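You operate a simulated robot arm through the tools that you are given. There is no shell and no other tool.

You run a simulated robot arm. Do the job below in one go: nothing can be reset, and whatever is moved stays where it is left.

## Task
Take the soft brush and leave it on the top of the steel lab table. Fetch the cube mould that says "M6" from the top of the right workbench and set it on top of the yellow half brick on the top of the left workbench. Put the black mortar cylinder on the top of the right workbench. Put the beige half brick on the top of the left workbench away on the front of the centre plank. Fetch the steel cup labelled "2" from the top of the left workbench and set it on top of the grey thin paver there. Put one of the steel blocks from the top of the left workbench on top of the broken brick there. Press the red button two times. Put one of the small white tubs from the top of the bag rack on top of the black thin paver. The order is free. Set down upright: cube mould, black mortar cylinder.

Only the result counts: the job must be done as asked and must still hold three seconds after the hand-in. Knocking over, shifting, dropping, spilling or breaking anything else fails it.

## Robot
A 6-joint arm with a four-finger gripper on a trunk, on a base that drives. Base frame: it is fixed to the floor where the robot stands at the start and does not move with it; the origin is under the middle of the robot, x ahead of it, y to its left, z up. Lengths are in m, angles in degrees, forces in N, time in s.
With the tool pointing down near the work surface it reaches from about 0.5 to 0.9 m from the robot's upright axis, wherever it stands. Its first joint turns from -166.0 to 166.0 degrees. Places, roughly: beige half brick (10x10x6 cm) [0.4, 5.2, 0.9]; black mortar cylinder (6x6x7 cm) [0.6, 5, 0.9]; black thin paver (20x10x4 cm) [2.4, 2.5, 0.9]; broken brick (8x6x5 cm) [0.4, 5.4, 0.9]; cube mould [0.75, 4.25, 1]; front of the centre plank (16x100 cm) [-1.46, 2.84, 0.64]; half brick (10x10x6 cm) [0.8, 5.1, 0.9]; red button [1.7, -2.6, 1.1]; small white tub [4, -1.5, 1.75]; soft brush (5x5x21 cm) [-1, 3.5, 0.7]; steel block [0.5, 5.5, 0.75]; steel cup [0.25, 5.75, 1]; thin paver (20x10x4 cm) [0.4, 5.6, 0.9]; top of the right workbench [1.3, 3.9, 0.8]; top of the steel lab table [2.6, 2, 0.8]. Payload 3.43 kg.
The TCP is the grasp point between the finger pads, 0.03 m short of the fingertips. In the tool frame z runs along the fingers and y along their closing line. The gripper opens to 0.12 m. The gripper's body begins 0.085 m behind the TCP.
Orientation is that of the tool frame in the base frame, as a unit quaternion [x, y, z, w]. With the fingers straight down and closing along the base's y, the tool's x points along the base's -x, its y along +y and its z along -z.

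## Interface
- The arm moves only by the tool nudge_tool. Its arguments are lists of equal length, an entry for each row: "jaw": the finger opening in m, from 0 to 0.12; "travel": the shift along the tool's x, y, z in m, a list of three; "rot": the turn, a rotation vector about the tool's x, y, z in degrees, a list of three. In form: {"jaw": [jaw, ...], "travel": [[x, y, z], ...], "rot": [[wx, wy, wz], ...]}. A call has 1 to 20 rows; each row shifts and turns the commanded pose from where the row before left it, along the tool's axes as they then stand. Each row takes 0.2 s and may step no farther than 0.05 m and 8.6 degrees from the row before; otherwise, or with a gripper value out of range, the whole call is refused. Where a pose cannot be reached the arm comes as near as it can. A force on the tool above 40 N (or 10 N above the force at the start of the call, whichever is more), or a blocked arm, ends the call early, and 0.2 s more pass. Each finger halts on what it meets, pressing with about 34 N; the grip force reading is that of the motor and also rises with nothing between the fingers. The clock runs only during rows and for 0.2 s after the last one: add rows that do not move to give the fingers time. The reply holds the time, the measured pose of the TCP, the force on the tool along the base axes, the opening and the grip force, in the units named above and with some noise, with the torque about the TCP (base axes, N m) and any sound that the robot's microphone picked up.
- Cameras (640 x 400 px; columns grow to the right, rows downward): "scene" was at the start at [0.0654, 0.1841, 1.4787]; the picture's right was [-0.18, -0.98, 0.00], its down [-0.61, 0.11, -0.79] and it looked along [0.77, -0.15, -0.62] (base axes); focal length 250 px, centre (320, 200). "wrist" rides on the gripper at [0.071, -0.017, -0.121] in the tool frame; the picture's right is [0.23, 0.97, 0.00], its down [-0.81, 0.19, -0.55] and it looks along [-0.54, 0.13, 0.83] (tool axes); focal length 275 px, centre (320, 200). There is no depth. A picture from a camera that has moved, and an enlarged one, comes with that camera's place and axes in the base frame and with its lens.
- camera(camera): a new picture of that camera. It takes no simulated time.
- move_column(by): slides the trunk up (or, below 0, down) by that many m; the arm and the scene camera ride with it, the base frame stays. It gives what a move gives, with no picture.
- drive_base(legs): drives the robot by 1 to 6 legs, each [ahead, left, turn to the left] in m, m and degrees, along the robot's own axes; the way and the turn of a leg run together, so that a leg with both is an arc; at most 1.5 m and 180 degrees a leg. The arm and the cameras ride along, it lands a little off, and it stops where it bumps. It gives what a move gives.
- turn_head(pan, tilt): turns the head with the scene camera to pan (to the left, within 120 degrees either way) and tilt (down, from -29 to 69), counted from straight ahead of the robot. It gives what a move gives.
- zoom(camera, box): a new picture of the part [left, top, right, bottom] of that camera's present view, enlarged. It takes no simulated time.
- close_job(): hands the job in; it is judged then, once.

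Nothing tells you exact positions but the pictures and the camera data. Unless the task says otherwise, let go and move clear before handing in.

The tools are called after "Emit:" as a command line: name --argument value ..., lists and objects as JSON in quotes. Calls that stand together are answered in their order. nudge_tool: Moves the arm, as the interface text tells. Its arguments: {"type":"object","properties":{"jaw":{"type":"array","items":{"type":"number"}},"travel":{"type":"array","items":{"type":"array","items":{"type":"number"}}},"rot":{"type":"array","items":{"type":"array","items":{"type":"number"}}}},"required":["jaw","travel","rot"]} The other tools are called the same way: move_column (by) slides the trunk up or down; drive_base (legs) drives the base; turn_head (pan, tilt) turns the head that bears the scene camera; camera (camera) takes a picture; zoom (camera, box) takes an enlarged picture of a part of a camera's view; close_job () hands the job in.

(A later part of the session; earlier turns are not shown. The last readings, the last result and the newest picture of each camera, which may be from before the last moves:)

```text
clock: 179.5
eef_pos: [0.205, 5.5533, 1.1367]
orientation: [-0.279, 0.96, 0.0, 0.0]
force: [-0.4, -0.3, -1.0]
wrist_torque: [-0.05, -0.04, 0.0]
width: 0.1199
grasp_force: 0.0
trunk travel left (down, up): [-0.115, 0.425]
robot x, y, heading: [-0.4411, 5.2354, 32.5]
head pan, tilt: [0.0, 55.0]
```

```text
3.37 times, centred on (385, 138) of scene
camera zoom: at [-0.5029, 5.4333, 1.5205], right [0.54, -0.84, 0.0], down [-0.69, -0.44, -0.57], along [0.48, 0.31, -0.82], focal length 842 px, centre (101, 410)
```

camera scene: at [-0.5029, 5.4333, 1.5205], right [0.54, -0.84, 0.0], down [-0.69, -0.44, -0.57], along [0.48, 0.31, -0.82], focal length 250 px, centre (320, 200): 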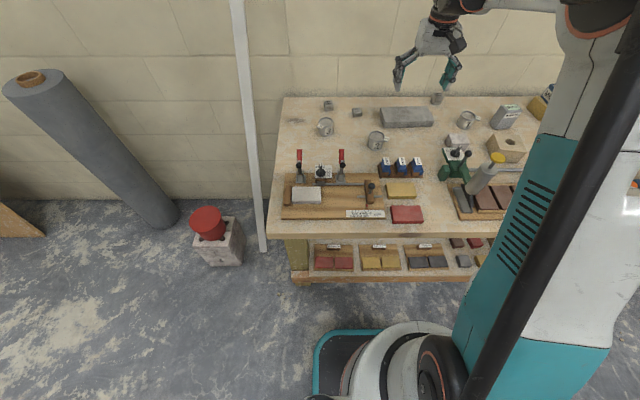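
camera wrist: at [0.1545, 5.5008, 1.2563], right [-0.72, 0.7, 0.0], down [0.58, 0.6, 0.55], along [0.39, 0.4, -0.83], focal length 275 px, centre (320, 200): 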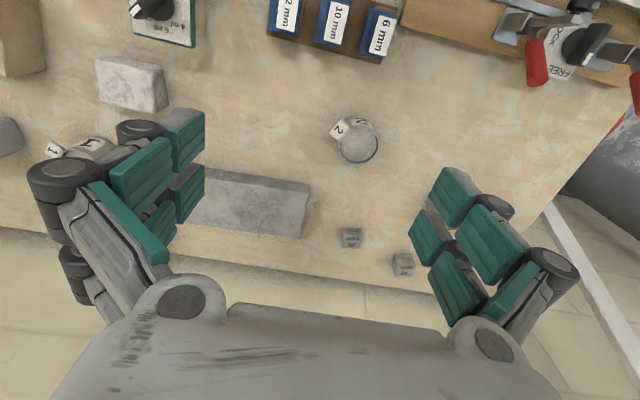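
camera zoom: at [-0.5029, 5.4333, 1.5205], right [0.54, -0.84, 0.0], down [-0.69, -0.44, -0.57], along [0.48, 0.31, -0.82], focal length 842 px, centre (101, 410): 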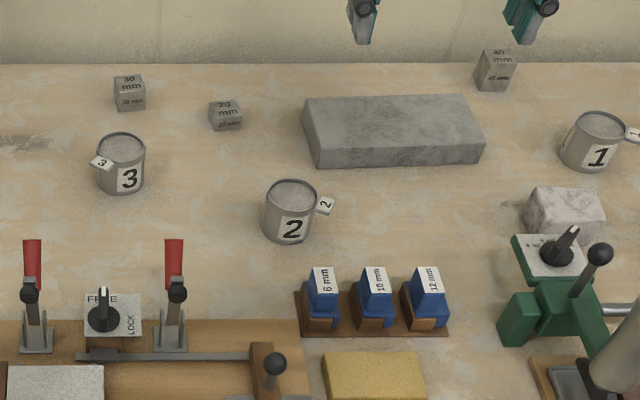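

Cup "2" is centred near (0.218, 5.645) with its tag on the right; the grey paver is at (0.43, 5.602), top z≈0.88. I'll move over the cup and turn the fingers so that they avoid the tag.

Emit:
nudge_tool --jaw '[0.1, 0.1, 0.1, 0.1, 0.1, 0.1, 0.1, 0.1, 0.1, 0.1]' --travel '[[-0.03, 0.035, 0], [-0.03, 0.035, 0], [0, 0, 0], [0, 0, 0], [0, 0, 0], [0, 0, 0], [0, 0, 0], [0, 0, 0], [0, 0, 0], [0, 0, 0]]' --rot '[[0, 0, 0], [0, 0, 0], [0, 0, -8.1], [0, 0, -8.1], [0, 0, -8.1], [0, 0, -8.1], [0, 0, -8.1], [0, 0, -8.1], [0, 0, -8.1], [0, 0, -8.1]]'

Emit:
camera --camera "wrist"

Emit:
zoom --camera "scene" --box '[290, 20, 480, 190]'

```text
clock: 181.7
eef_pos: [0.2206, 5.6462, 1.1366]
orientation: [0.751, -0.66, 0.0, 0.0]
force: [-0.4, -0.3, -0.6]
wrist_torque: [0.01, 0.01, 0.0]
width: 0.1
grasp_force: 0.0
trunk travel left (down, up): [-0.115, 0.425]
robot x, y, heading: [-0.4372, 5.2377, 32.6]
head pan, tilt: [0.0, 55.0]
```

```text
taken
camera wrist: at [0.246, 5.5779, 1.2567], right [-0.94, -0.35, 0.0], down [-0.3, 0.78, 0.55], along [-0.2, 0.52, -0.83], focal length 275 px, centre (320, 200)
```

wrist: 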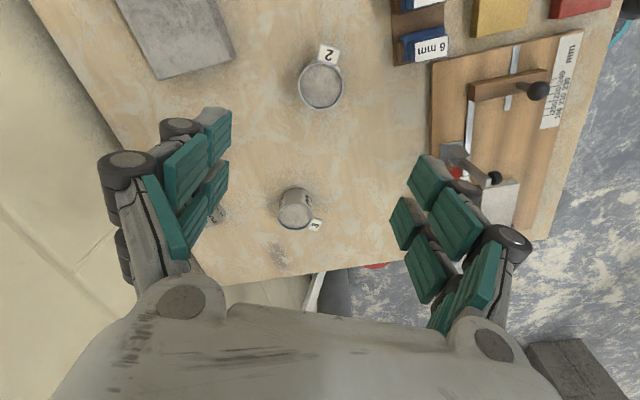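

```text
2.35 times, centred on (385, 105) of scene
camera zoom: at [-0.5024, 5.4336, 1.5204], right [0.54, -0.84, 0.0], down [-0.69, -0.44, -0.57], along [0.48, 0.31, -0.82], focal length 588 px, centre (167, 424)
```

zoom: 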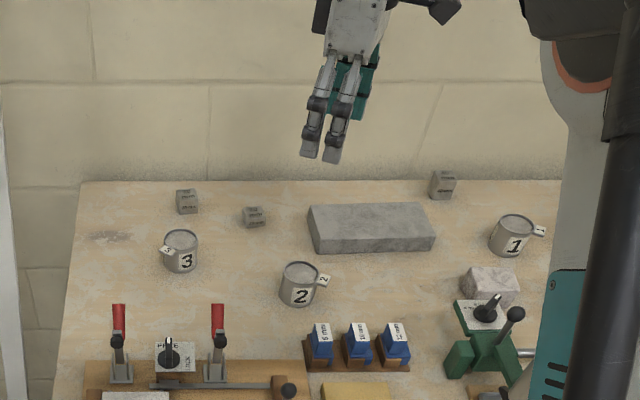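

Emit:
nudge_tool --jaw '[0.1, 0.1, 0.09, 0.09]' --travel '[[0.001, 0.0015, 0.044], [0, 0, 0.044], [0, 0, 0.044], [0, 0, 0.044]]' --rot '[[0, 0, 0], [0, 0, 0], [0, 0, 0], [0, 0, 0]]'

Emit:
camera --camera "wrist"

Emit:
zoom --camera "scene" --box '[290, 60, 450, 190]'

```text
clock: 182.7
eef_pos: [0.2163, 5.6449, 0.9568]
orientation: [0.751, -0.66, 0.0, 0.0]
force: [-0.3, -0.2, 0.4]
wrist_torque: [0.03, 0.0, 0.0]
width: 0.0901
grasp_force: 0.1
trunk travel left (down, up): [-0.115, 0.425]
robot x, y, heading: [-0.4393, 5.24, 32.5]
head pan, tilt: [0.0, 55.0]
```

```text
taken
camera wrist: at [0.2436, 5.5763, 1.0783], right [-0.94, -0.35, 0.0], down [-0.29, 0.78, 0.55], along [-0.19, 0.52, -0.83], focal length 275 px, centre (320, 200)
```

wrist: 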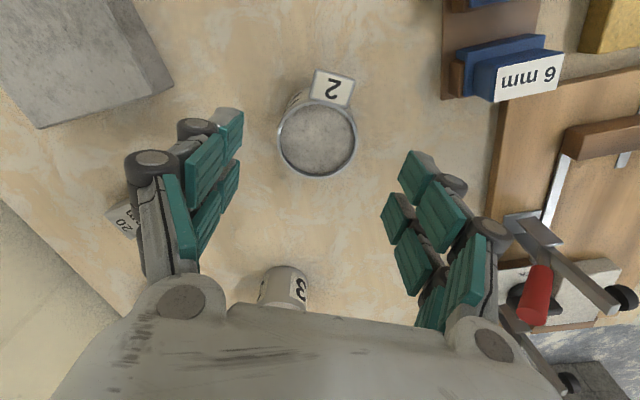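

```text
3.08 times, centred on (370, 125) of scene
camera zoom: at [-0.5021, 5.4337, 1.5204], right [0.54, -0.84, 0.0], down [-0.69, -0.44, -0.57], along [0.48, 0.31, -0.82], focal length 769 px, centre (166, 431)
```

zoom: 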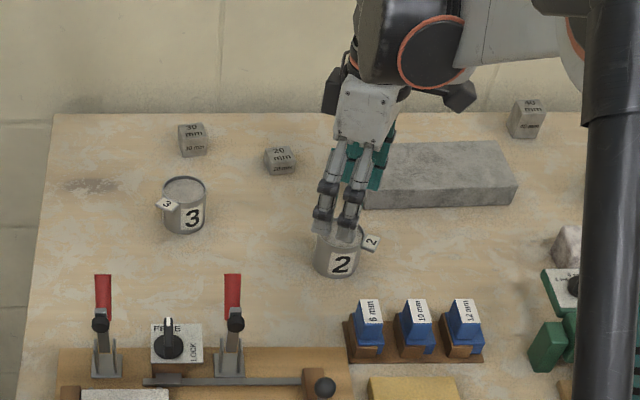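

Emit:
nudge_tool --jaw '[0.09, 0.09, 0.09]' --travel '[[0.002, -0.002, 0.03], [0, 0, 0.025], [0, 0, 0.02]]' --rot '[[0, 0, 0], [0, 0, 0], [0, 0, 0]]'

Emit:
camera --camera "wrist"

Emit:
zoom --camera "scene" --box '[340, 90, 420, 170]'

```text
clock: 183.5
eef_pos: [0.2217, 5.6438, 0.8847]
orientation: [0.751, -0.661, 0.0, 0.0]
force: [0.5, -0.8, 0.6]
wrist_torque: [0.04, -0.03, 0.03]
width: 0.0897
grasp_force: 0.1
trunk travel left (down, up): [-0.115, 0.425]
robot x, y, heading: [-0.4394, 5.2358, 32.7]
head pan, tilt: [0.0, 55.0]
```

```text
taken
camera wrist: at [0.2472, 5.5756, 1.0056], right [-0.94, -0.35, 0.0], down [-0.29, 0.78, 0.55], along [-0.19, 0.52, -0.83], focal length 275 px, centre (320, 200)
```

wrist: 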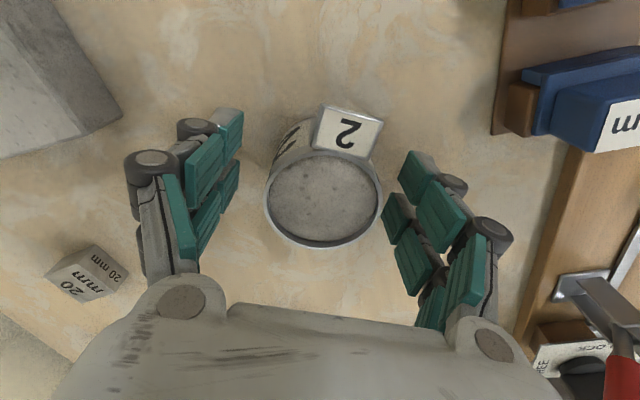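

```text
5.00 times, centred on (380, 130) of scene
camera zoom: at [-0.5024, 5.4336, 1.5204], right [0.54, -0.84, 0.0], down [-0.69, -0.44, -0.57], along [0.48, 0.31, -0.82], focal length 1250 px, centre (20, 550)
```

zoom: 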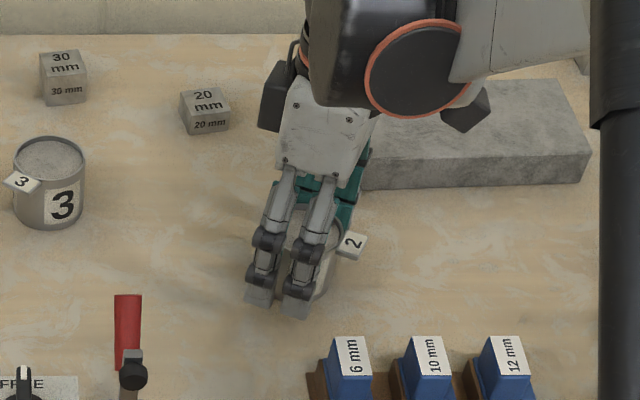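

Emit:
nudge_tool --jaw '[0.075, 0.06, 0.045, 0.035, 0.035]' --travel '[[0, 0, 0], [0, 0, 0], [0, 0, 0], [0, 0, 0], [0, 0, 0]]' --rot '[[0, 0, 0], [0, 0, 0], [0, 0, 0], [0, 0, 0], [0, 0, 0]]'

Emit:
nudge_tool --jaw '[0.035, 0.035, 0.035, 0.035]' --travel '[[0, 0, -0.01], [0, 0, -0.02], [0, 0, -0.03], [0, 0, -0.03]]' --rot '[[0, 0, 0], [0, 0, 0], [0, 0, 0], [0, 0, 0]]'

Emit:
camera --camera "wrist"

Emit:
zoom --camera "scene" --box '[300, 60, 460, 170]'

```text
clock: 184.7
eef_pos: [0.2223, 5.6437, 0.885]
orientation: [0.751, -0.66, 0.0, 0.0]
force: [-0.3, 1.1, 0.2]
wrist_torque: [0.05, -0.01, -0.01]
width: 0.0536
grasp_force: 33.8
trunk travel left (down, up): [-0.115, 0.425]
robot x, y, heading: [-0.4404, 5.2361, 32.3]
head pan, tilt: [0.0, 55.0]
```

```text
clock: 185.7
eef_pos: [0.2201, 5.6432, 0.9776]
orientation: [0.751, -0.661, 0.0, 0.001]
force: [0.0, -0.2, -3.1]
wrist_torque: [-0.03, 0.03, 0.02]
width: 0.0537
grasp_force: 34.1
trunk travel left (down, up): [-0.115, 0.425]
robot x, y, heading: [-0.4397, 5.2369, 32.6]
head pan, tilt: [0.0, 55.0]
```

```text
taken
camera wrist: at [0.2464, 5.5758, 1.0979], right [-0.94, -0.35, 0.0], down [-0.29, 0.78, 0.55], along [-0.19, 0.52, -0.83], focal length 275 px, centre (320, 200)
```

wrist: 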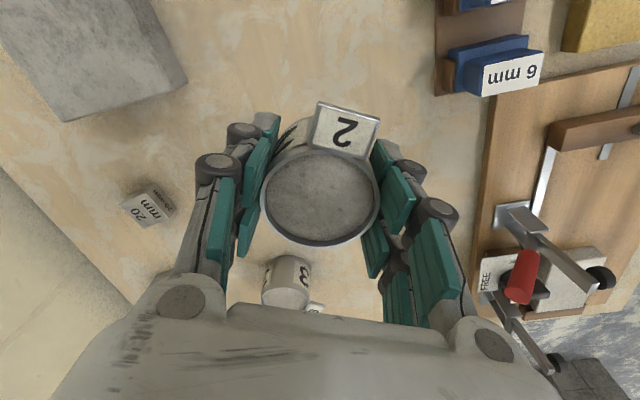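

```text
3.64 times, centred on (380, 115) of scene
camera zoom: at [-0.5023, 5.4336, 1.5205], right [0.54, -0.84, 0.0], down [-0.69, -0.44, -0.57], along [0.48, 0.31, -0.82], focal length 909 px, centre (102, 509)
```

zoom: 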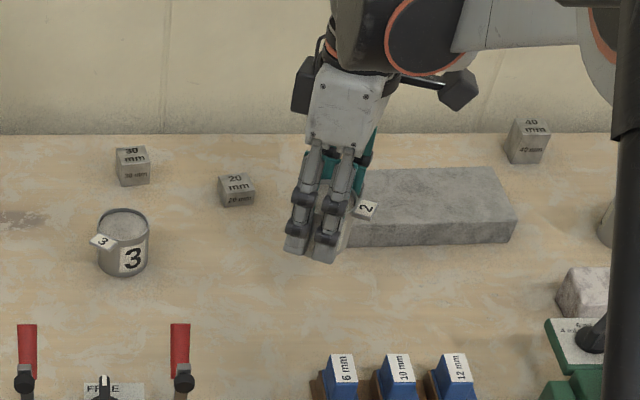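

Cup "2" is held. I'll lift a little more and drive 0.1 m ahead so the grey paver comes within reach.

Emit:
nudge_tool --jaw '[0.035, 0.035]' --travel '[[0, 0, -0.03], [0, 0, -0.03]]' --rot '[[0, 0, 0], [0, 0, 0]]'

Emit:
drive_base --legs '[[0.09, 0, 0]]'

Emit:
camera --camera "scene"

Emit:
camera --camera "wrist"

```text
clock: 186.3
eef_pos: [0.2191, 5.6448, 1.0361]
orientation: [0.751, -0.661, 0.0, 0.0]
force: [0.0, 0.0, -2.5]
wrist_torque: [0.03, -0.04, 0.01]
width: 0.0537
grasp_force: 33.9
trunk travel left (down, up): [-0.115, 0.425]
robot x, y, heading: [-0.4419, 5.2357, 32.5]
head pan, tilt: [0.0, 55.0]
```

```text
clock: 187.4
eef_pos: [0.296, 5.6953, 1.0354]
orientation: [0.751, -0.661, 0.0, 0.0]
force: [-0.5, 0.0, -2.5]
wrist_torque: [-0.01, 0.0, 0.02]
width: 0.0535
grasp_force: 34.4
trunk travel left (down, up): [-0.115, 0.425]
robot x, y, heading: [-0.3635, 5.2867, 32.5]
head pan, tilt: [0.0, 55.0]
```

```text
taken
camera scene: at [-0.4263, 5.482, 1.5203], right [0.54, -0.84, 0.0], down [-0.69, -0.44, -0.57], along [0.48, 0.31, -0.82], focal length 250 px, centre (320, 200)
```

scene: 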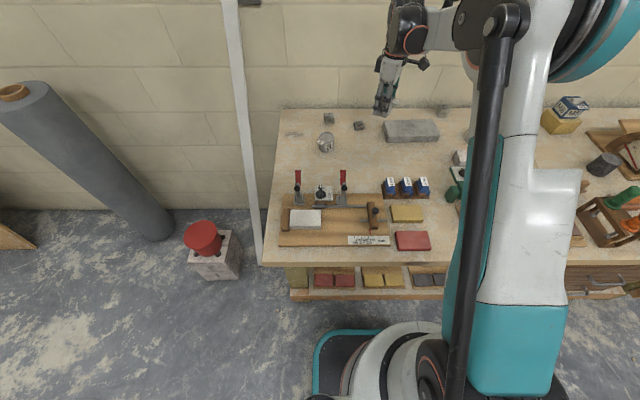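

```text
taken
camera wrist: at [0.3217, 5.6264, 1.1552], right [-0.94, -0.35, 0.0], down [-0.29, 0.78, 0.55], along [-0.19, 0.52, -0.83], focal length 275 px, centre (320, 200)
```

wrist: 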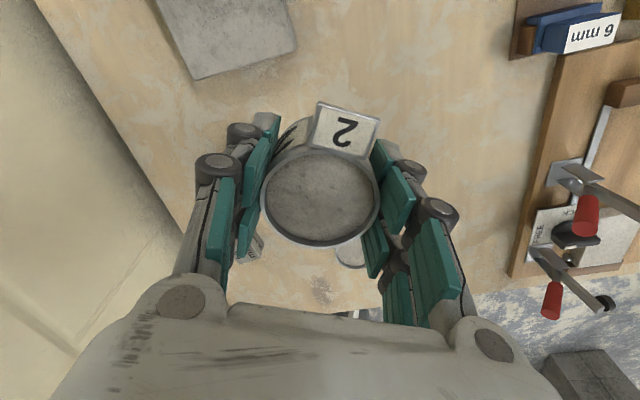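

Emit:
nudge_tool --jaw '[0.035, 0.035, 0.035, 0.035, 0.035]' --travel '[[0.0273, -0.0303, 0], [0.0273, -0.0303, 0], [0.0273, -0.0303, 0], [0.0273, -0.0303, 0], [0, 0, 0.03]]' --rot '[[0, 0, 0], [0, 0, 0], [0, 0, 0], [0, 0, 0], [0, 0, 0]]'

Emit:
camera --camera "wrist"

Emit:
zoom --camera "scene" --box '[340, 40, 500, 170]'

```text
clock: 188.6
eef_pos: [0.4312, 5.6014, 1.0016]
orientation: [0.751, -0.661, 0.0, 0.001]
force: [0.3, -0.2, -2.8]
wrist_torque: [0.06, -0.01, -0.03]
width: 0.0536
grasp_force: 33.5
trunk travel left (down, up): [-0.115, 0.425]
robot x, y, heading: [-0.362, 5.2834, 32.5]
head pan, tilt: [0.0, 55.0]
```

```text
taken
camera wrist: at [0.4565, 5.5329, 1.1226], right [-0.94, -0.35, 0.0], down [-0.29, 0.78, 0.55], along [-0.19, 0.52, -0.83], focal length 275 px, centre (320, 200)
```

wrist: 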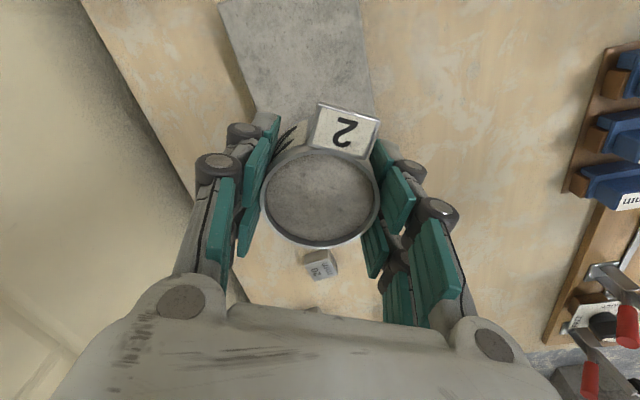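

```text
3.08 times, centred on (420, 105) of scene
camera zoom: at [-0.4263, 5.4814, 1.5204], right [0.54, -0.84, 0.0], down [-0.69, -0.44, -0.57], along [0.48, 0.31, -0.82], focal length 769 px, centre (12, 492)
```

zoom: 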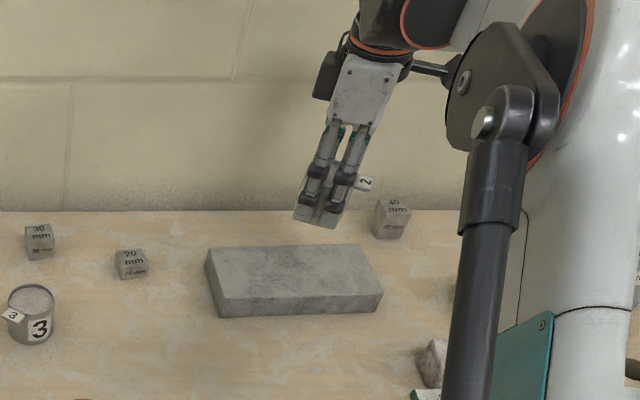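

Emit:
nudge_tool --jaw '[0.035, 0.035, 0.035]' --travel '[[0, 0, 0.025], [0, 0, 0.02], [0, 0, 0.018]]' --rot '[[0, 0, 0], [0, 0, 0], [0, 0, 0]]'

Emit:
nudge_tool --jaw '[0.035, 0.035]' --travel '[[0, 0, 0.003], [0, 0, 0.003]]' --rot '[[0, 0, 0], [0, 0, 0]]'

Emit:
zoom --camera "scene" --box '[340, 40, 500, 170]'

```text
clock: 189.4
eef_pos: [0.4301, 5.6026, 0.9386]
orientation: [0.751, -0.661, 0.0, 0.0]
force: [0.1, 0.1, -2.6]
wrist_torque: [-0.04, -0.03, 0.0]
width: 0.0535
grasp_force: 34.0
trunk travel left (down, up): [-0.115, 0.425]
robot x, y, heading: [-0.3663, 5.2843, 32.6]
head pan, tilt: [0.0, 55.0]
```

```text
clock: 190.0
eef_pos: [0.4298, 5.6023, 0.934]
orientation: [0.75, -0.661, 0.0, 0.0]
force: [-1.0, 0.8, -2.3]
wrist_torque: [0.01, 0.03, 0.01]
width: 0.0535
grasp_force: 33.7
trunk travel left (down, up): [-0.115, 0.425]
robot x, y, heading: [-0.3671, 5.2803, 32.1]
head pan, tilt: [0.0, 55.0]
```

```text
3.08 times, centred on (420, 105) of scene
camera zoom: at [-0.4266, 5.4817, 1.5204], right [0.54, -0.84, 0.0], down [-0.69, -0.44, -0.57], along [0.48, 0.31, -0.82], focal length 769 px, centre (12, 492)
```

zoom: 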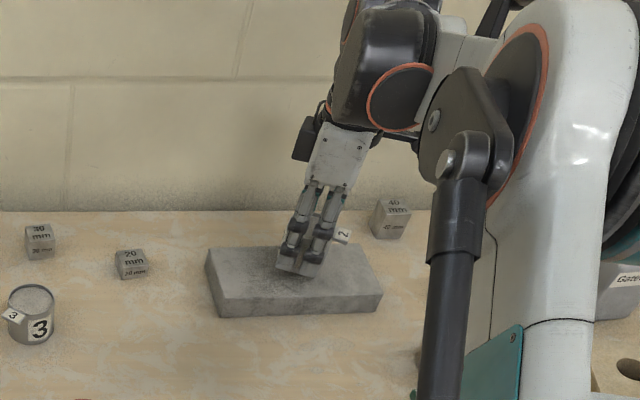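

Emit:
nudge_tool --jaw '[0.035, 0.035]' --travel '[[0, 0, 0.003], [0, 0, 0.002]]' --rot '[[0, 0, 0], [0, 0, 0]]'

Emit:
nudge_tool --jaw '[0.035, 0.035]' --travel '[[0, 0, 0.002], [0, 0, 0.002]]' --rot '[[0, 0, 0], [0, 0, 0]]'

```text
clock: 190.6
eef_pos: [0.4297, 5.6024, 0.9302]
orientation: [0.75, -0.661, 0.0, -0.001]
force: [0.4, 0.5, -3.7]
wrist_torque: [-0.02, 0.02, 0.0]
width: 0.0537
grasp_force: 34.0
trunk travel left (down, up): [-0.115, 0.425]
robot x, y, heading: [-0.3649, 5.2865, 32.5]
head pan, tilt: [0.0, 55.0]
```

```text
clock: 191.2
eef_pos: [0.4291, 5.6011, 0.9262]
orientation: [0.75, -0.661, 0.0, 0.0]
force: [-0.5, 0.9, -2.6]
wrist_torque: [0.02, 0.02, 0.01]
width: 0.0538
grasp_force: 34.0
trunk travel left (down, up): [-0.115, 0.425]
robot x, y, heading: [-0.3674, 5.2833, 32.7]
head pan, tilt: [0.0, 55.0]
```

Emit:
nudge_tool --jaw '[0.035, 0.035]' --travel '[[0, 0, 0.002], [0, 0, 0.001]]' --rot '[[0, 0, 0], [0, 0, 0]]'

```text
clock: 191.8
eef_pos: [0.4305, 5.6003, 0.923]
orientation: [0.751, -0.66, 0.0, 0.0]
force: [-0.7, 0.5, -3.2]
wrist_torque: [-0.03, -0.03, -0.02]
width: 0.0536
grasp_force: 34.2
trunk travel left (down, up): [-0.115, 0.425]
robot x, y, heading: [-0.3651, 5.2858, 32.4]
head pan, tilt: [0.0, 55.0]
```

Emit:
nudge_tool --jaw '[0.035, 0.035]' --travel '[[0, 0, 0.002], [0, 0, 0.001]]' --rot '[[0, 0, 0], [0, 0, 0]]'

Emit:
zoom --camera "scene" --box '[380, 60, 460, 130]'

```text
clock: 192.4
eef_pos: [0.4306, 5.5995, 0.9205]
orientation: [0.751, -0.66, 0.0, 0.0]
force: [-0.1, 0.1, -2.4]
wrist_torque: [0.0, 0.0, -0.01]
width: 0.0534
grasp_force: 34.0
trunk travel left (down, up): [-0.115, 0.425]
robot x, y, heading: [-0.3626, 5.2807, 32.5]
head pan, tilt: [0.0, 55.0]
```

```text
5.71 times, centred on (420, 95) of scene
camera zoom: at [-0.4265, 5.4817, 1.5204], right [0.54, -0.84, 0.0], down [-0.69, -0.44, -0.57], along [0.48, 0.31, -0.82], focal length 1428 px, centre (-251, 800)
```

zoom: 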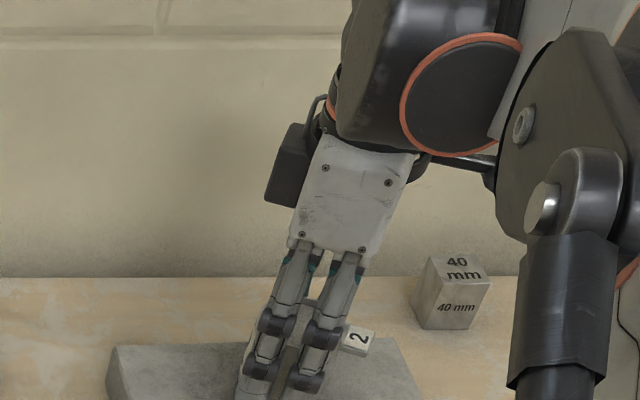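

Emit:
nudge_tool --jaw '[0.035, 0.035]' --travel '[[0, 0, 0.002], [0, 0, 0.001]]' --rot '[[0, 0, 0], [0, 0, 0]]'

Emit:
zoom --camera "scene" --box '[360, 80, 480, 155]'

Emit:
camera --camera "wrist"

```text
clock: 193.0
eef_pos: [0.4289, 5.6015, 0.9172]
orientation: [0.751, -0.66, -0.001, 0.0]
force: [-0.2, 0.2, -2.4]
wrist_torque: [0.0, -0.02, -0.04]
width: 0.0538
grasp_force: 33.9
trunk travel left (down, up): [-0.115, 0.425]
robot x, y, heading: [-0.3643, 5.2828, 32.7]
head pan, tilt: [0.0, 55.0]
```

```text
5.33 times, centred on (420, 118) of scene
camera zoom: at [-0.4266, 5.4817, 1.5204], right [0.54, -0.84, 0.0], down [-0.69, -0.44, -0.57], along [0.48, 0.31, -0.82], focal length 1333 px, centre (-213, 640)
```

zoom: 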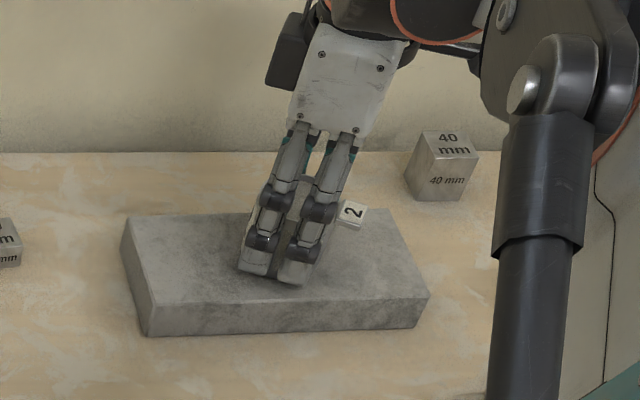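

```text
taken
camera wrist: at [0.4558, 5.5328, 1.0387], right [-0.94, -0.35, 0.0], down [-0.29, 0.78, 0.55], along [-0.19, 0.52, -0.83], focal length 275 px, centre (320, 200)
```

wrist: 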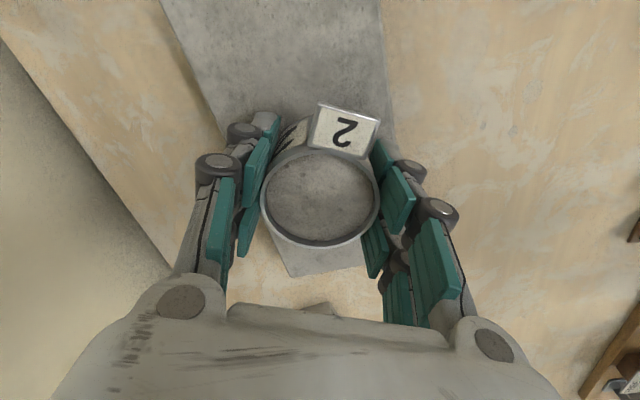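

Emit:
nudge_tool --jaw '[0.035, 0.035]' --travel '[[0, 0, 0.002], [0, 0, 0.001]]' --rot '[[0, 0, 0], [0, 0, 0]]'

Emit:
nudge_tool --jaw '[0.035, 0.035]' --travel '[[0, 0, 0.002], [0, 0, 0.001]]' --rot '[[0, 0, 0], [0, 0, 0]]'

```text
clock: 193.6
eef_pos: [0.4288, 5.5997, 0.9173]
orientation: [0.751, -0.66, 0.001, 0.0]
force: [3.7, 2.0, 10.9]
wrist_torque: [0.04, 0.09, -0.06]
width: 0.0538
grasp_force: 33.6
trunk travel left (down, up): [-0.115, 0.425]
robot x, y, heading: [-0.3627, 5.284, 32.4]
head pan, tilt: [0.0, 55.0]
```

```text
clock: 194.2
eef_pos: [0.4286, 5.6014, 0.9144]
orientation: [0.751, -0.661, 0.0, 0.0]
force: [9.3, 4.9, 21.6]
wrist_torque: [0.13, -0.33, -0.02]
width: 0.0539
grasp_force: 34.1
trunk travel left (down, up): [-0.115, 0.425]
robot x, y, heading: [-0.3638, 5.2861, 32.5]
head pan, tilt: [0.0, 55.0]
```

The cup is standing on the paver (contact at TCP 0.917). I'll ease off, open, and lift away.

Emit:
nudge_tool --jaw '[0.035, 0.06, 0.075, 0.085, 0.085]' --travel '[[0, 0, -0.003], [0, 0, 0], [0, 0, 0], [0, 0, 0], [0, 0, 0]]' --rot '[[0, 0, 0], [0, 0, 0], [0, 0, 0], [0, 0, 0], [0, 0, 0]]'

Emit:
nudge_tool --jaw '[0.085, 0.085, 0.085, 0.085, 0.085]' --travel '[[0, 0, -0.015], [0, 0, -0.03], [0, 0, -0.04], [0, 0, -0.04], [0, 0, -0.04]]' --rot '[[0, 0, 0], [0, 0, 0], [0, 0, 0], [0, 0, 0], [0, 0, 0]]'

Emit:
zoom --camera "scene" --box '[340, 40, 500, 170]'

Emit:
camera --camera "wrist"

```text
clock: 195.4
eef_pos: [0.4288, 5.6009, 0.9141]
orientation: [0.751, -0.661, 0.001, -0.001]
force: [-0.4, -0.3, -0.2]
wrist_torque: [0.02, 0.0, -0.03]
width: 0.085
grasp_force: 0.0
trunk travel left (down, up): [-0.115, 0.425]
robot x, y, heading: [-0.3652, 5.2848, 32.6]
head pan, tilt: [0.0, 55.0]
```

```text
clock: 196.6
eef_pos: [0.4306, 5.6012, 1.0822]
orientation: [0.75, -0.661, 0.0, 0.0]
force: [-0.7, -0.3, 0.1]
wrist_torque: [0.0, -0.01, -0.01]
width: 0.0854
grasp_force: 0.1
trunk travel left (down, up): [-0.115, 0.425]
robot x, y, heading: [-0.3653, 5.2843, 32.6]
head pan, tilt: [0.0, 55.0]
```

```text
3.08 times, centred on (420, 105) of scene
camera zoom: at [-0.4269, 5.4815, 1.5205], right [0.54, -0.84, 0.0], down [-0.69, -0.44, -0.57], along [0.48, 0.31, -0.82], focal length 769 px, centre (12, 492)
```

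zoom: 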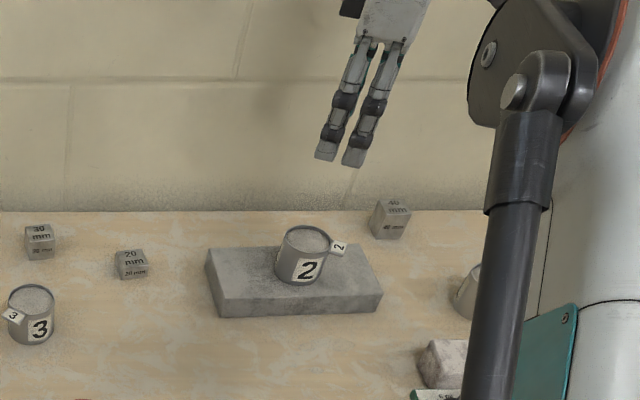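

```text
taken
camera wrist: at [0.4568, 5.5323, 1.2021], right [-0.94, -0.35, 0.0], down [-0.29, 0.78, 0.55], along [-0.19, 0.52, -0.83], focal length 275 px, centre (320, 200)
```

wrist: 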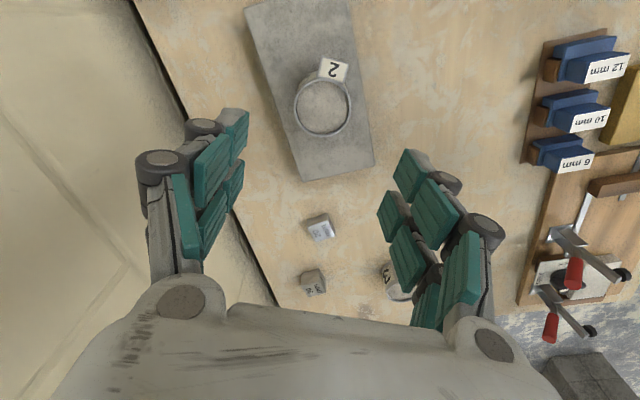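

Cup "2" is in place. Next is a steel block; I'll look at the nearby "20 mm" block closely.

Emit:
zoom --camera "wrist" --box '[270, 190, 370, 310]'

Emit:
zoom --camera "scene" --box '[335, 75, 435, 140]'

```text
3.33 times, centred on (320, 250) of wrist
camera zoom: at [0.4568, 5.5323, 1.2021], right [-0.94, -0.35, 0.0], down [-0.29, 0.78, 0.55], along [-0.19, 0.52, -0.83], focal length 918 px, centre (320, 33)
```

zoom: 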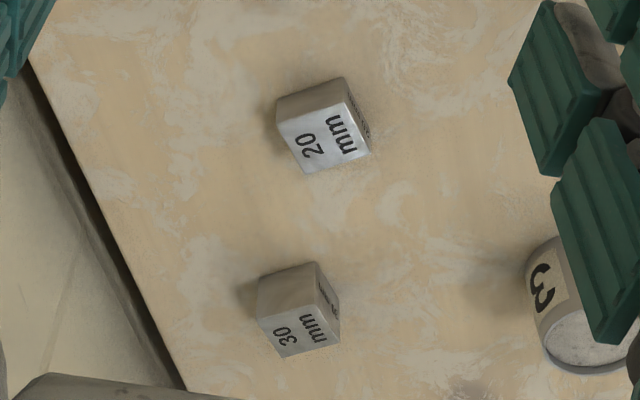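

```text
6.15 times, centred on (385, 108) of scene
camera zoom: at [-0.4269, 5.4815, 1.5205], right [0.54, -0.84, 0.0], down [-0.69, -0.44, -0.57], along [0.48, 0.31, -0.82], focal length 1538 px, centre (-80, 769)
```

zoom: 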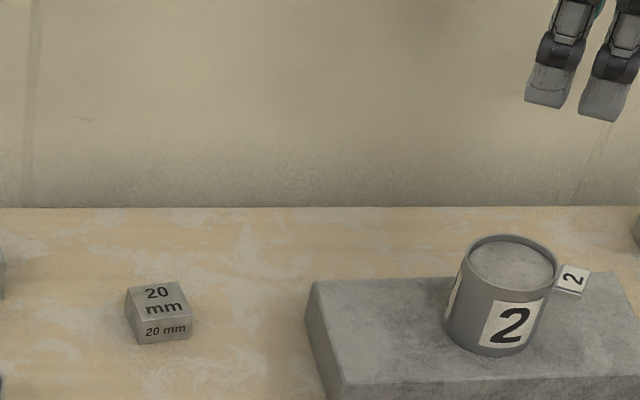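

Emit:
nudge_tool --jaw '[0.085, 0.085, 0.085, 0.085, 0.085, 0.08, 0.08, 0.08, 0.08, 0.08, 0.08, 0.08]' --travel '[[-0.0406, 0.0099, 0], [-0.0406, 0.0099, 0], [-0.0406, 0.0099, 0], [-0.0406, 0.0099, 0], [-0.0406, 0.0099, 0], [0, 0, 0], [0, 0, 0], [0, 0, 0], [0, 0, 0], [0, 0, 0], [0, 0, 0], [0, 0, 0]]' --rot '[[0, 0, 0], [0, 0, 0], [0, 0, 0], [0, 0, 0], [0, 0, 0], [0, 0, 8.14], [0, 0, 8.14], [0, 0, 8.14], [0, 0, 8.14], [0, 0, 8.14], [0, 0, 8.14], [0, 0, 8.14]]'

Emit:
camera --camera "wrist"

Emit:
zoom --camera "wrist" --box '[260, 30, 380, 130]'

```text
clock: 199.2
eef_pos: [0.3551, 5.7964, 1.0803]
orientation: [-0.344, 0.939, 0.0, 0.0]
force: [0.1, 0.5, 1.2]
wrist_torque: [-0.04, 0.0, 0.02]
width: 0.08
grasp_force: 0.0
trunk travel left (down, up): [-0.115, 0.425]
robot x, y, heading: [-0.3677, 5.2861, 32.4]
head pan, tilt: [0.0, 55.0]
```

```text
taken
camera wrist: at [0.3109, 5.7384, 1.2016], right [-0.8, 0.59, 0.0], down [0.5, 0.67, 0.55], along [0.33, 0.44, -0.83], focal length 275 px, centre (320, 200)
```

wrist: 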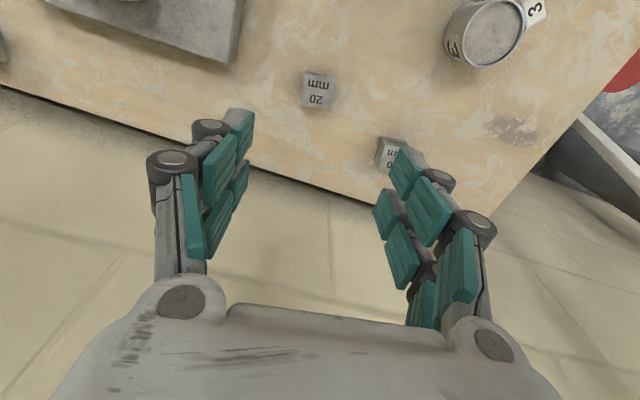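

```text
4.00 times, centred on (320, 80) of wrist
camera zoom: at [0.3109, 5.7384, 1.2016], right [-0.8, 0.59, 0.0], down [0.5, 0.67, 0.55], along [0.33, 0.44, -0.83], focal length 1101 px, centre (320, 680)
```

zoom: 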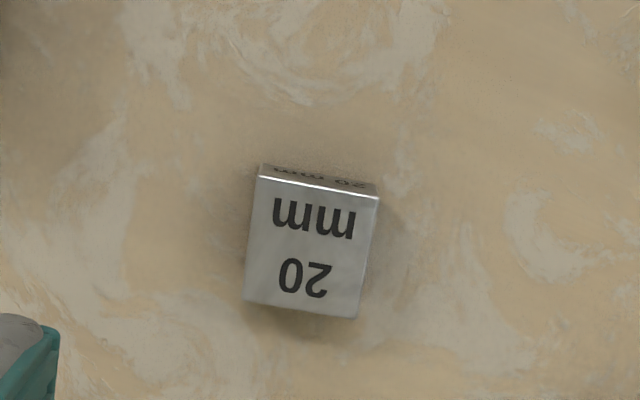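

Emit:
nudge_tool --jaw '[0.07, 0.07, 0.07, 0.07]' --travel '[[-0.0005, -0.002, 0.045], [0, 0, 0.045], [0, 0, 0.045], [0, 0, 0.045]]' --rot '[[0, 0, -4.2], [0, 0, 0], [0, 0, 0], [0, 0, 0]]'

Emit:
camera --camera "wrist"

Emit:
zoom --camera "scene" --box '[320, 60, 440, 150]'

```text
clock: 200.2
eef_pos: [0.3535, 5.7955, 0.9011]
orientation: [-0.379, 0.925, -0.001, 0.0]
force: [-0.2, -0.2, 0.5]
wrist_torque: [0.03, 0.0, 0.02]
width: 0.0701
grasp_force: 0.2
trunk travel left (down, up): [-0.115, 0.425]
robot x, y, heading: [-0.3611, 5.2835, 32.5]
head pan, tilt: [0.0, 55.0]
```

```text
taken
camera wrist: at [0.3137, 5.7337, 1.0228], right [-0.85, 0.53, 0.0], down [0.44, 0.71, 0.55], along [0.3, 0.47, -0.83], focal length 275 px, centre (320, 200)
```

wrist: 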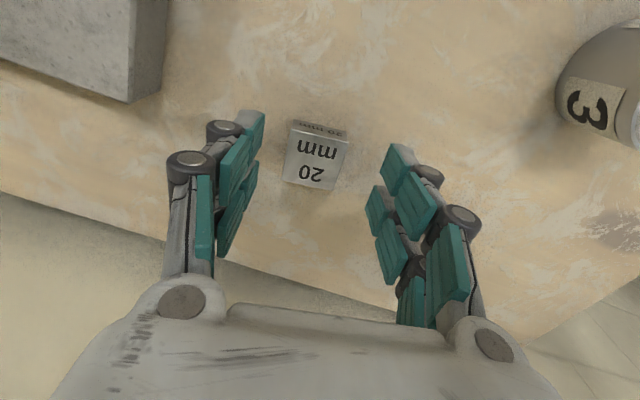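

```text
4.44 times, centred on (380, 105) of scene
camera zoom: at [-0.4268, 5.4817, 1.5204], right [0.54, -0.84, 0.0], down [-0.69, -0.44, -0.57], along [0.48, 0.31, -0.82], focal length 1111 px, centre (53, 622)
```

zoom: 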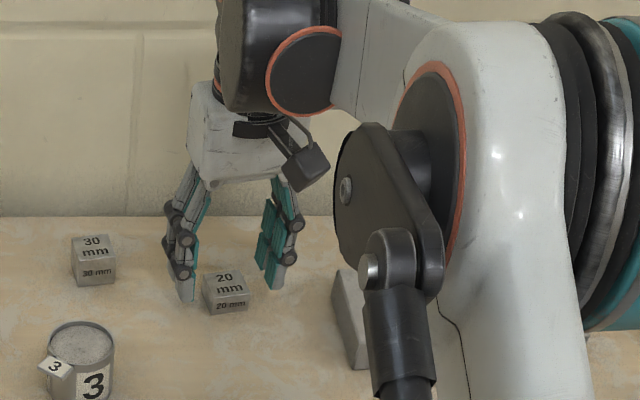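

Emit:
nudge_tool --jaw '[0.07, 0.07]' --travel '[[0, -0.002, 0.01], [0, 0, 0.006]]' --rot '[[0, 0, 0], [0, 0, 0]]'

Emit:
zoom --camera "scene" --box '[340, 90, 400, 140]'

Emit:
camera --camera "wrist"

```text
clock: 200.8
eef_pos: [0.3558, 5.7929, 0.8828]
orientation: [-0.379, 0.925, 0.0, 0.0]
force: [0.7, -0.2, 0.4]
wrist_torque: [-0.01, 0.02, 0.02]
width: 0.0699
grasp_force: 0.1
trunk travel left (down, up): [-0.115, 0.425]
robot x, y, heading: [-0.365, 5.2861, 32.4]
head pan, tilt: [0.0, 55.0]
```

```text
8.00 times, centred on (370, 115) of scene
camera zoom: at [-0.4267, 5.4817, 1.5204], right [0.54, -0.84, 0.0], down [-0.69, -0.44, -0.57], along [0.48, 0.31, -0.82], focal length 2000 px, centre (-80, 880)
```

zoom: 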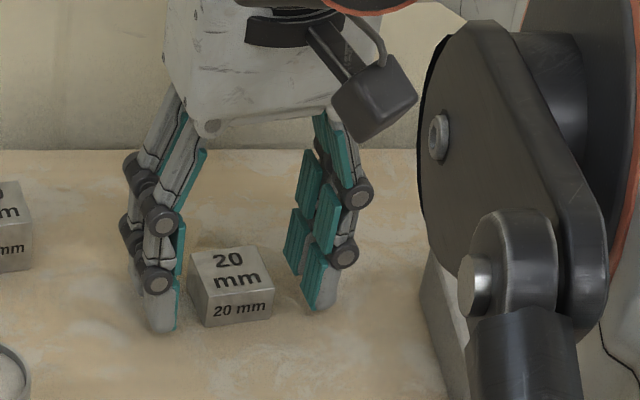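

```text
taken
camera wrist: at [0.3169, 5.7314, 1.0043], right [-0.85, 0.53, 0.0], down [0.44, 0.71, 0.55], along [0.29, 0.47, -0.83], focal length 275 px, centre (320, 200)
```

wrist: 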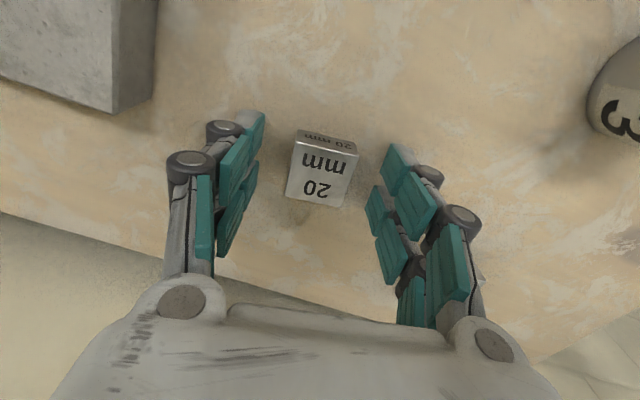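

Emit:
nudge_tool --jaw '[0.055, 0.04, 0.03, 0.02, 0.02]' --travel '[[0, 0, 0], [0, 0, 0], [0, 0, 0], [0, 0, 0], [0, 0, 0]]' --rot '[[0, 0, 0], [0, 0, 0], [0, 0, 0], [0, 0, 0], [0, 0, 0]]'

Emit:
nudge_tool --jaw '[0.02, 0.02, 0.02, 0.02]' --travel '[[0, 0, -0.01], [0, 0, -0.02], [0, 0, -0.03], [0, 0, -0.03]]' --rot '[[0, 0, 0], [0, 0, 0], [0, 0, 0], [0, 0, 0]]'

Emit:
camera --camera "wrist"

Emit:
zoom --camera "scene" --box '[320, 60, 440, 150]'

```text
clock: 202.0
eef_pos: [0.3559, 5.7941, 0.8835]
orientation: [-0.379, 0.925, 0.0, 0.0]
force: [-0.7, 0.0, -0.3]
wrist_torque: [0.02, -0.06, 0.02]
width: 0.0346
grasp_force: 33.6
trunk travel left (down, up): [-0.115, 0.425]
robot x, y, heading: [-0.3622, 5.2857, 32.4]
head pan, tilt: [0.0, 55.0]
```

```text
clock: 203.0
eef_pos: [0.3565, 5.7955, 0.9759]
orientation: [-0.378, 0.926, 0.0, -0.001]
force: [-0.7, -1.0, -1.5]
wrist_torque: [-0.02, -0.01, 0.02]
width: 0.0345
grasp_force: 34.1
trunk travel left (down, up): [-0.115, 0.425]
robot x, y, heading: [-0.367, 5.2848, 32.4]
head pan, tilt: [0.0, 55.0]
```

```text
taken
camera wrist: at [0.318, 5.7334, 1.0965], right [-0.85, 0.53, 0.0], down [0.44, 0.71, 0.55], along [0.3, 0.47, -0.83], focal length 275 px, centre (320, 200)
```

wrist: 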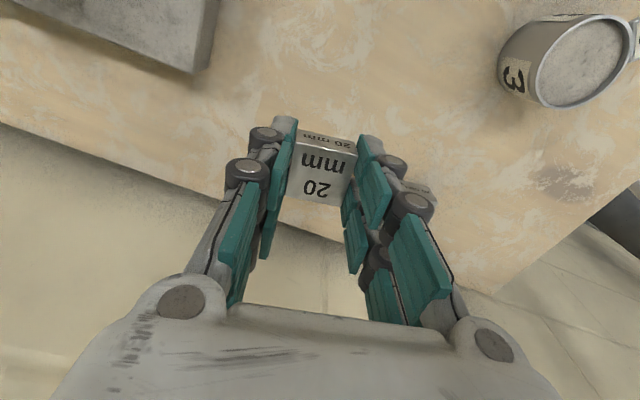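

```text
4.44 times, centred on (380, 105) of scene
camera zoom: at [-0.4268, 5.4817, 1.5205], right [0.54, -0.84, 0.0], down [-0.69, -0.44, -0.57], along [0.48, 0.31, -0.82], focal length 1111 px, centre (53, 622)
```

zoom: 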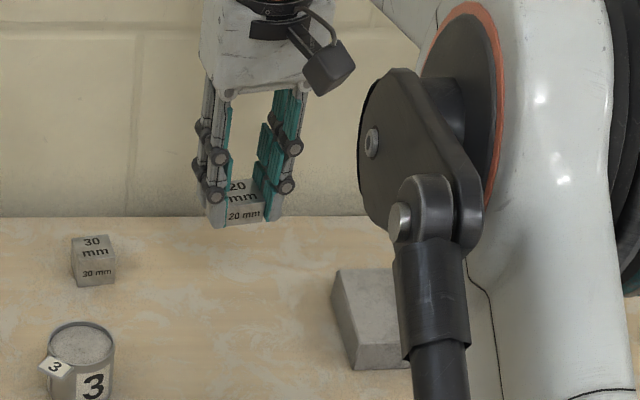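

The 20 mm block is held. I'll raise it, slide right 0.25 m, and line up with the broken brick near (0.39, 5.385).

Emit:
nudge_tool --jaw '[0.02, 0.02, 0.02, 0.02, 0.02, 0.02, 0.02]' --travel '[[0, 0, -0.045], [0, 0, -0.045], [0, 0, -0.045], [0.045, 0, 0], [0.045, 0, 0], [0.045, 0, 0], [0.045, 0, 0]]' --rot '[[0, 0, 0], [0, 0, 0], [0, 0, 0], [0, 0, 0], [0, 0, 0], [0, 0, 0], [0, 0, 0]]'

Emit:
drive_base --legs '[[-0.04, -0.27, 0]]'

Emit:
camera --camera "scene"

Emit:
camera --camera "wrist"

```text
clock: 204.6
eef_pos: [0.2277, 5.6666, 1.1119]
orientation: [-0.379, 0.925, 0.0, 0.0]
force: [-0.2, -0.4, -1.6]
wrist_torque: [0.01, 0.03, -0.03]
width: 0.0345
grasp_force: 33.8
trunk travel left (down, up): [-0.115, 0.425]
robot x, y, heading: [-0.3651, 5.2834, 32.4]
head pan, tilt: [0.0, 55.0]
```

```text
clock: 206.6
eef_pos: [0.3375, 5.4196, 1.1114]
orientation: [-0.382, 0.924, 0.001, 0.0]
force: [-0.6, -0.1, -1.7]
wrist_torque: [0.03, 0.01, 0.01]
width: 0.0344
grasp_force: 34.1
trunk travel left (down, up): [-0.115, 0.425]
robot x, y, heading: [-0.2523, 5.0333, 32.6]
head pan, tilt: [0.0, 55.0]
```

```text
taken
camera scene: at [-0.3161, 5.2314, 1.5205], right [0.54, -0.84, 0.0], down [-0.69, -0.44, -0.57], along [0.48, 0.31, -0.82], focal length 250 px, centre (320, 200)
```

scene: 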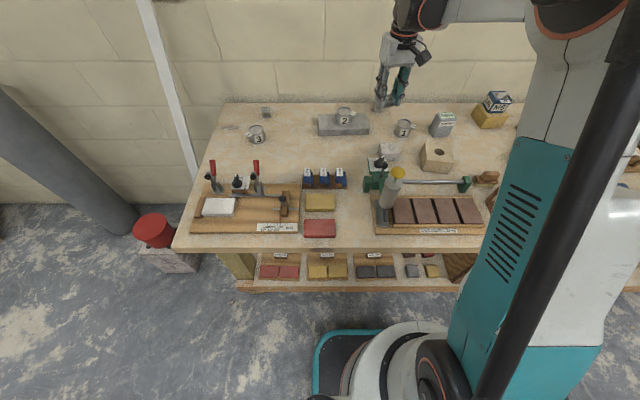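

```text
taken
camera wrist: at [0.3, 5.3592, 1.232], right [-0.85, 0.53, 0.0], down [0.44, 0.71, 0.55], along [0.29, 0.47, -0.83], focal length 275 px, centre (320, 200)
```

wrist: 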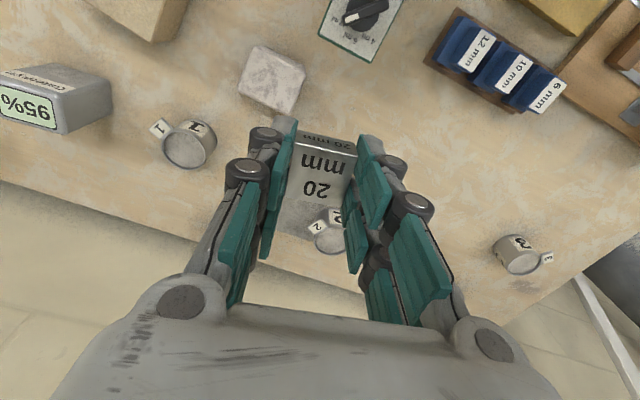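

Emit:
zoom --camera "wrist" --box '[210, 20, 350, 130]'

Emit:
zoom --camera "scene" --box '[340, 110, 470, 190]'

```text
3.64 times, centred on (280, 75) of wrist
camera zoom: at [0.3, 5.3592, 1.232], right [-0.85, 0.53, 0.0], down [0.44, 0.71, 0.55], along [0.29, 0.47, -0.83], focal length 1001 px, centre (466, 654)
```

zoom: 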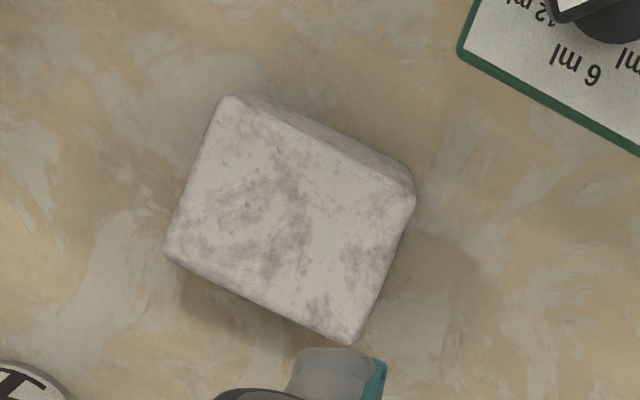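

```text
4.92 times, centred on (405, 150) of scene
camera zoom: at [-0.3161, 5.2314, 1.5205], right [0.54, -0.84, 0.0], down [-0.69, -0.44, -0.57], along [0.48, 0.31, -0.82], focal length 1231 px, centre (-98, 446)
```

zoom: 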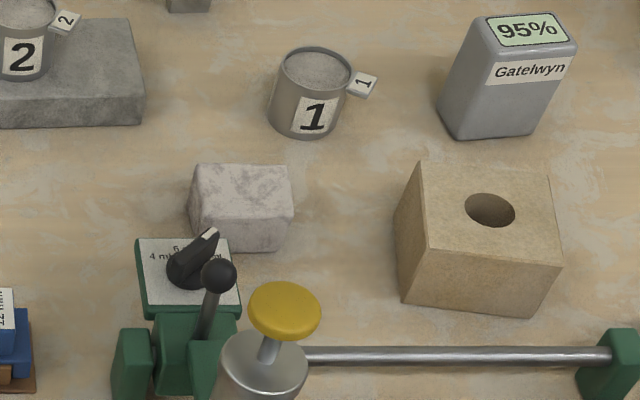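

Emit:
nudge_tool --jaw '[0.02, 0.02, 0.02, 0.02, 0.02]' --travel '[[-0.001, -0.0277, 0], [0, -0.0277, 0], [0, 0, 0.045], [0, 0, 0.045], [0, 0, 0.045]]' --rot '[[0, 0, 0], [0, 0, 0], [0, 0, 0], [0, 0, 0], [0, 0, 0]]'

Emit:
camera --camera "wrist"

Emit:
zoom --camera "scene" --box '[340, 80, 460, 180]'

```text
clock: 207.8
eef_pos: [0.3771, 5.3817, 0.9793]
orientation: [-0.38, 0.925, 0.0, -0.001]
force: [0.9, 0.6, -2.5]
wrist_torque: [0.01, -0.01, -0.02]
width: 0.0346
grasp_force: 34.5
trunk travel left (down, up): [-0.115, 0.425]
robot x, y, heading: [-0.251, 5.0321, 32.7]
head pan, tilt: [0.0, 55.0]
```

```text
taken
camera wrist: at [0.3389, 5.3203, 1.0986], right [-0.85, 0.53, 0.0], down [0.44, 0.71, 0.55], along [0.29, 0.47, -0.83], focal length 275 px, centre (320, 200)
```

wrist: 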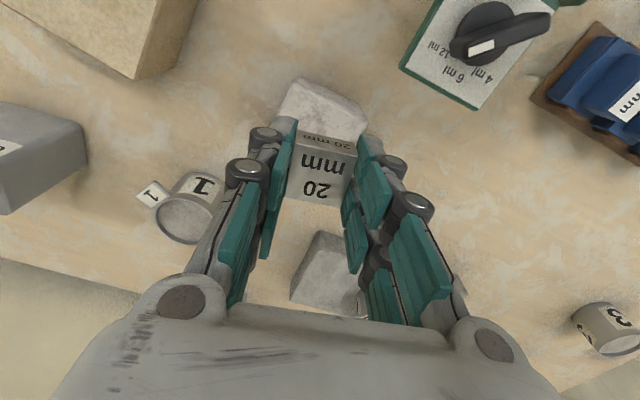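

```text
4.00 times, centred on (400, 130) of scene
camera zoom: at [-0.3158, 5.2316, 1.5204], right [0.54, -0.84, 0.0], down [-0.69, -0.44, -0.57], along [0.48, 0.31, -0.82], focal length 1000 px, centre (0, 480)
```

zoom: 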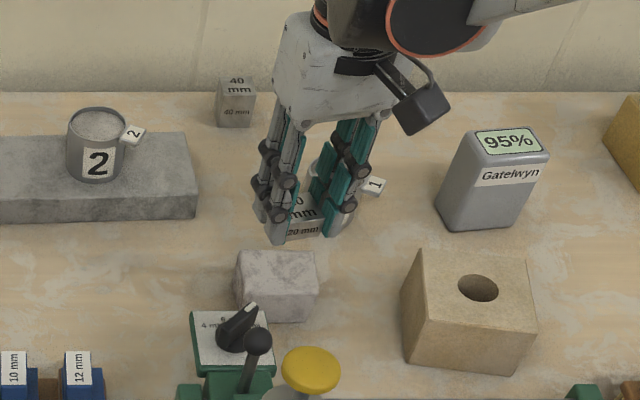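

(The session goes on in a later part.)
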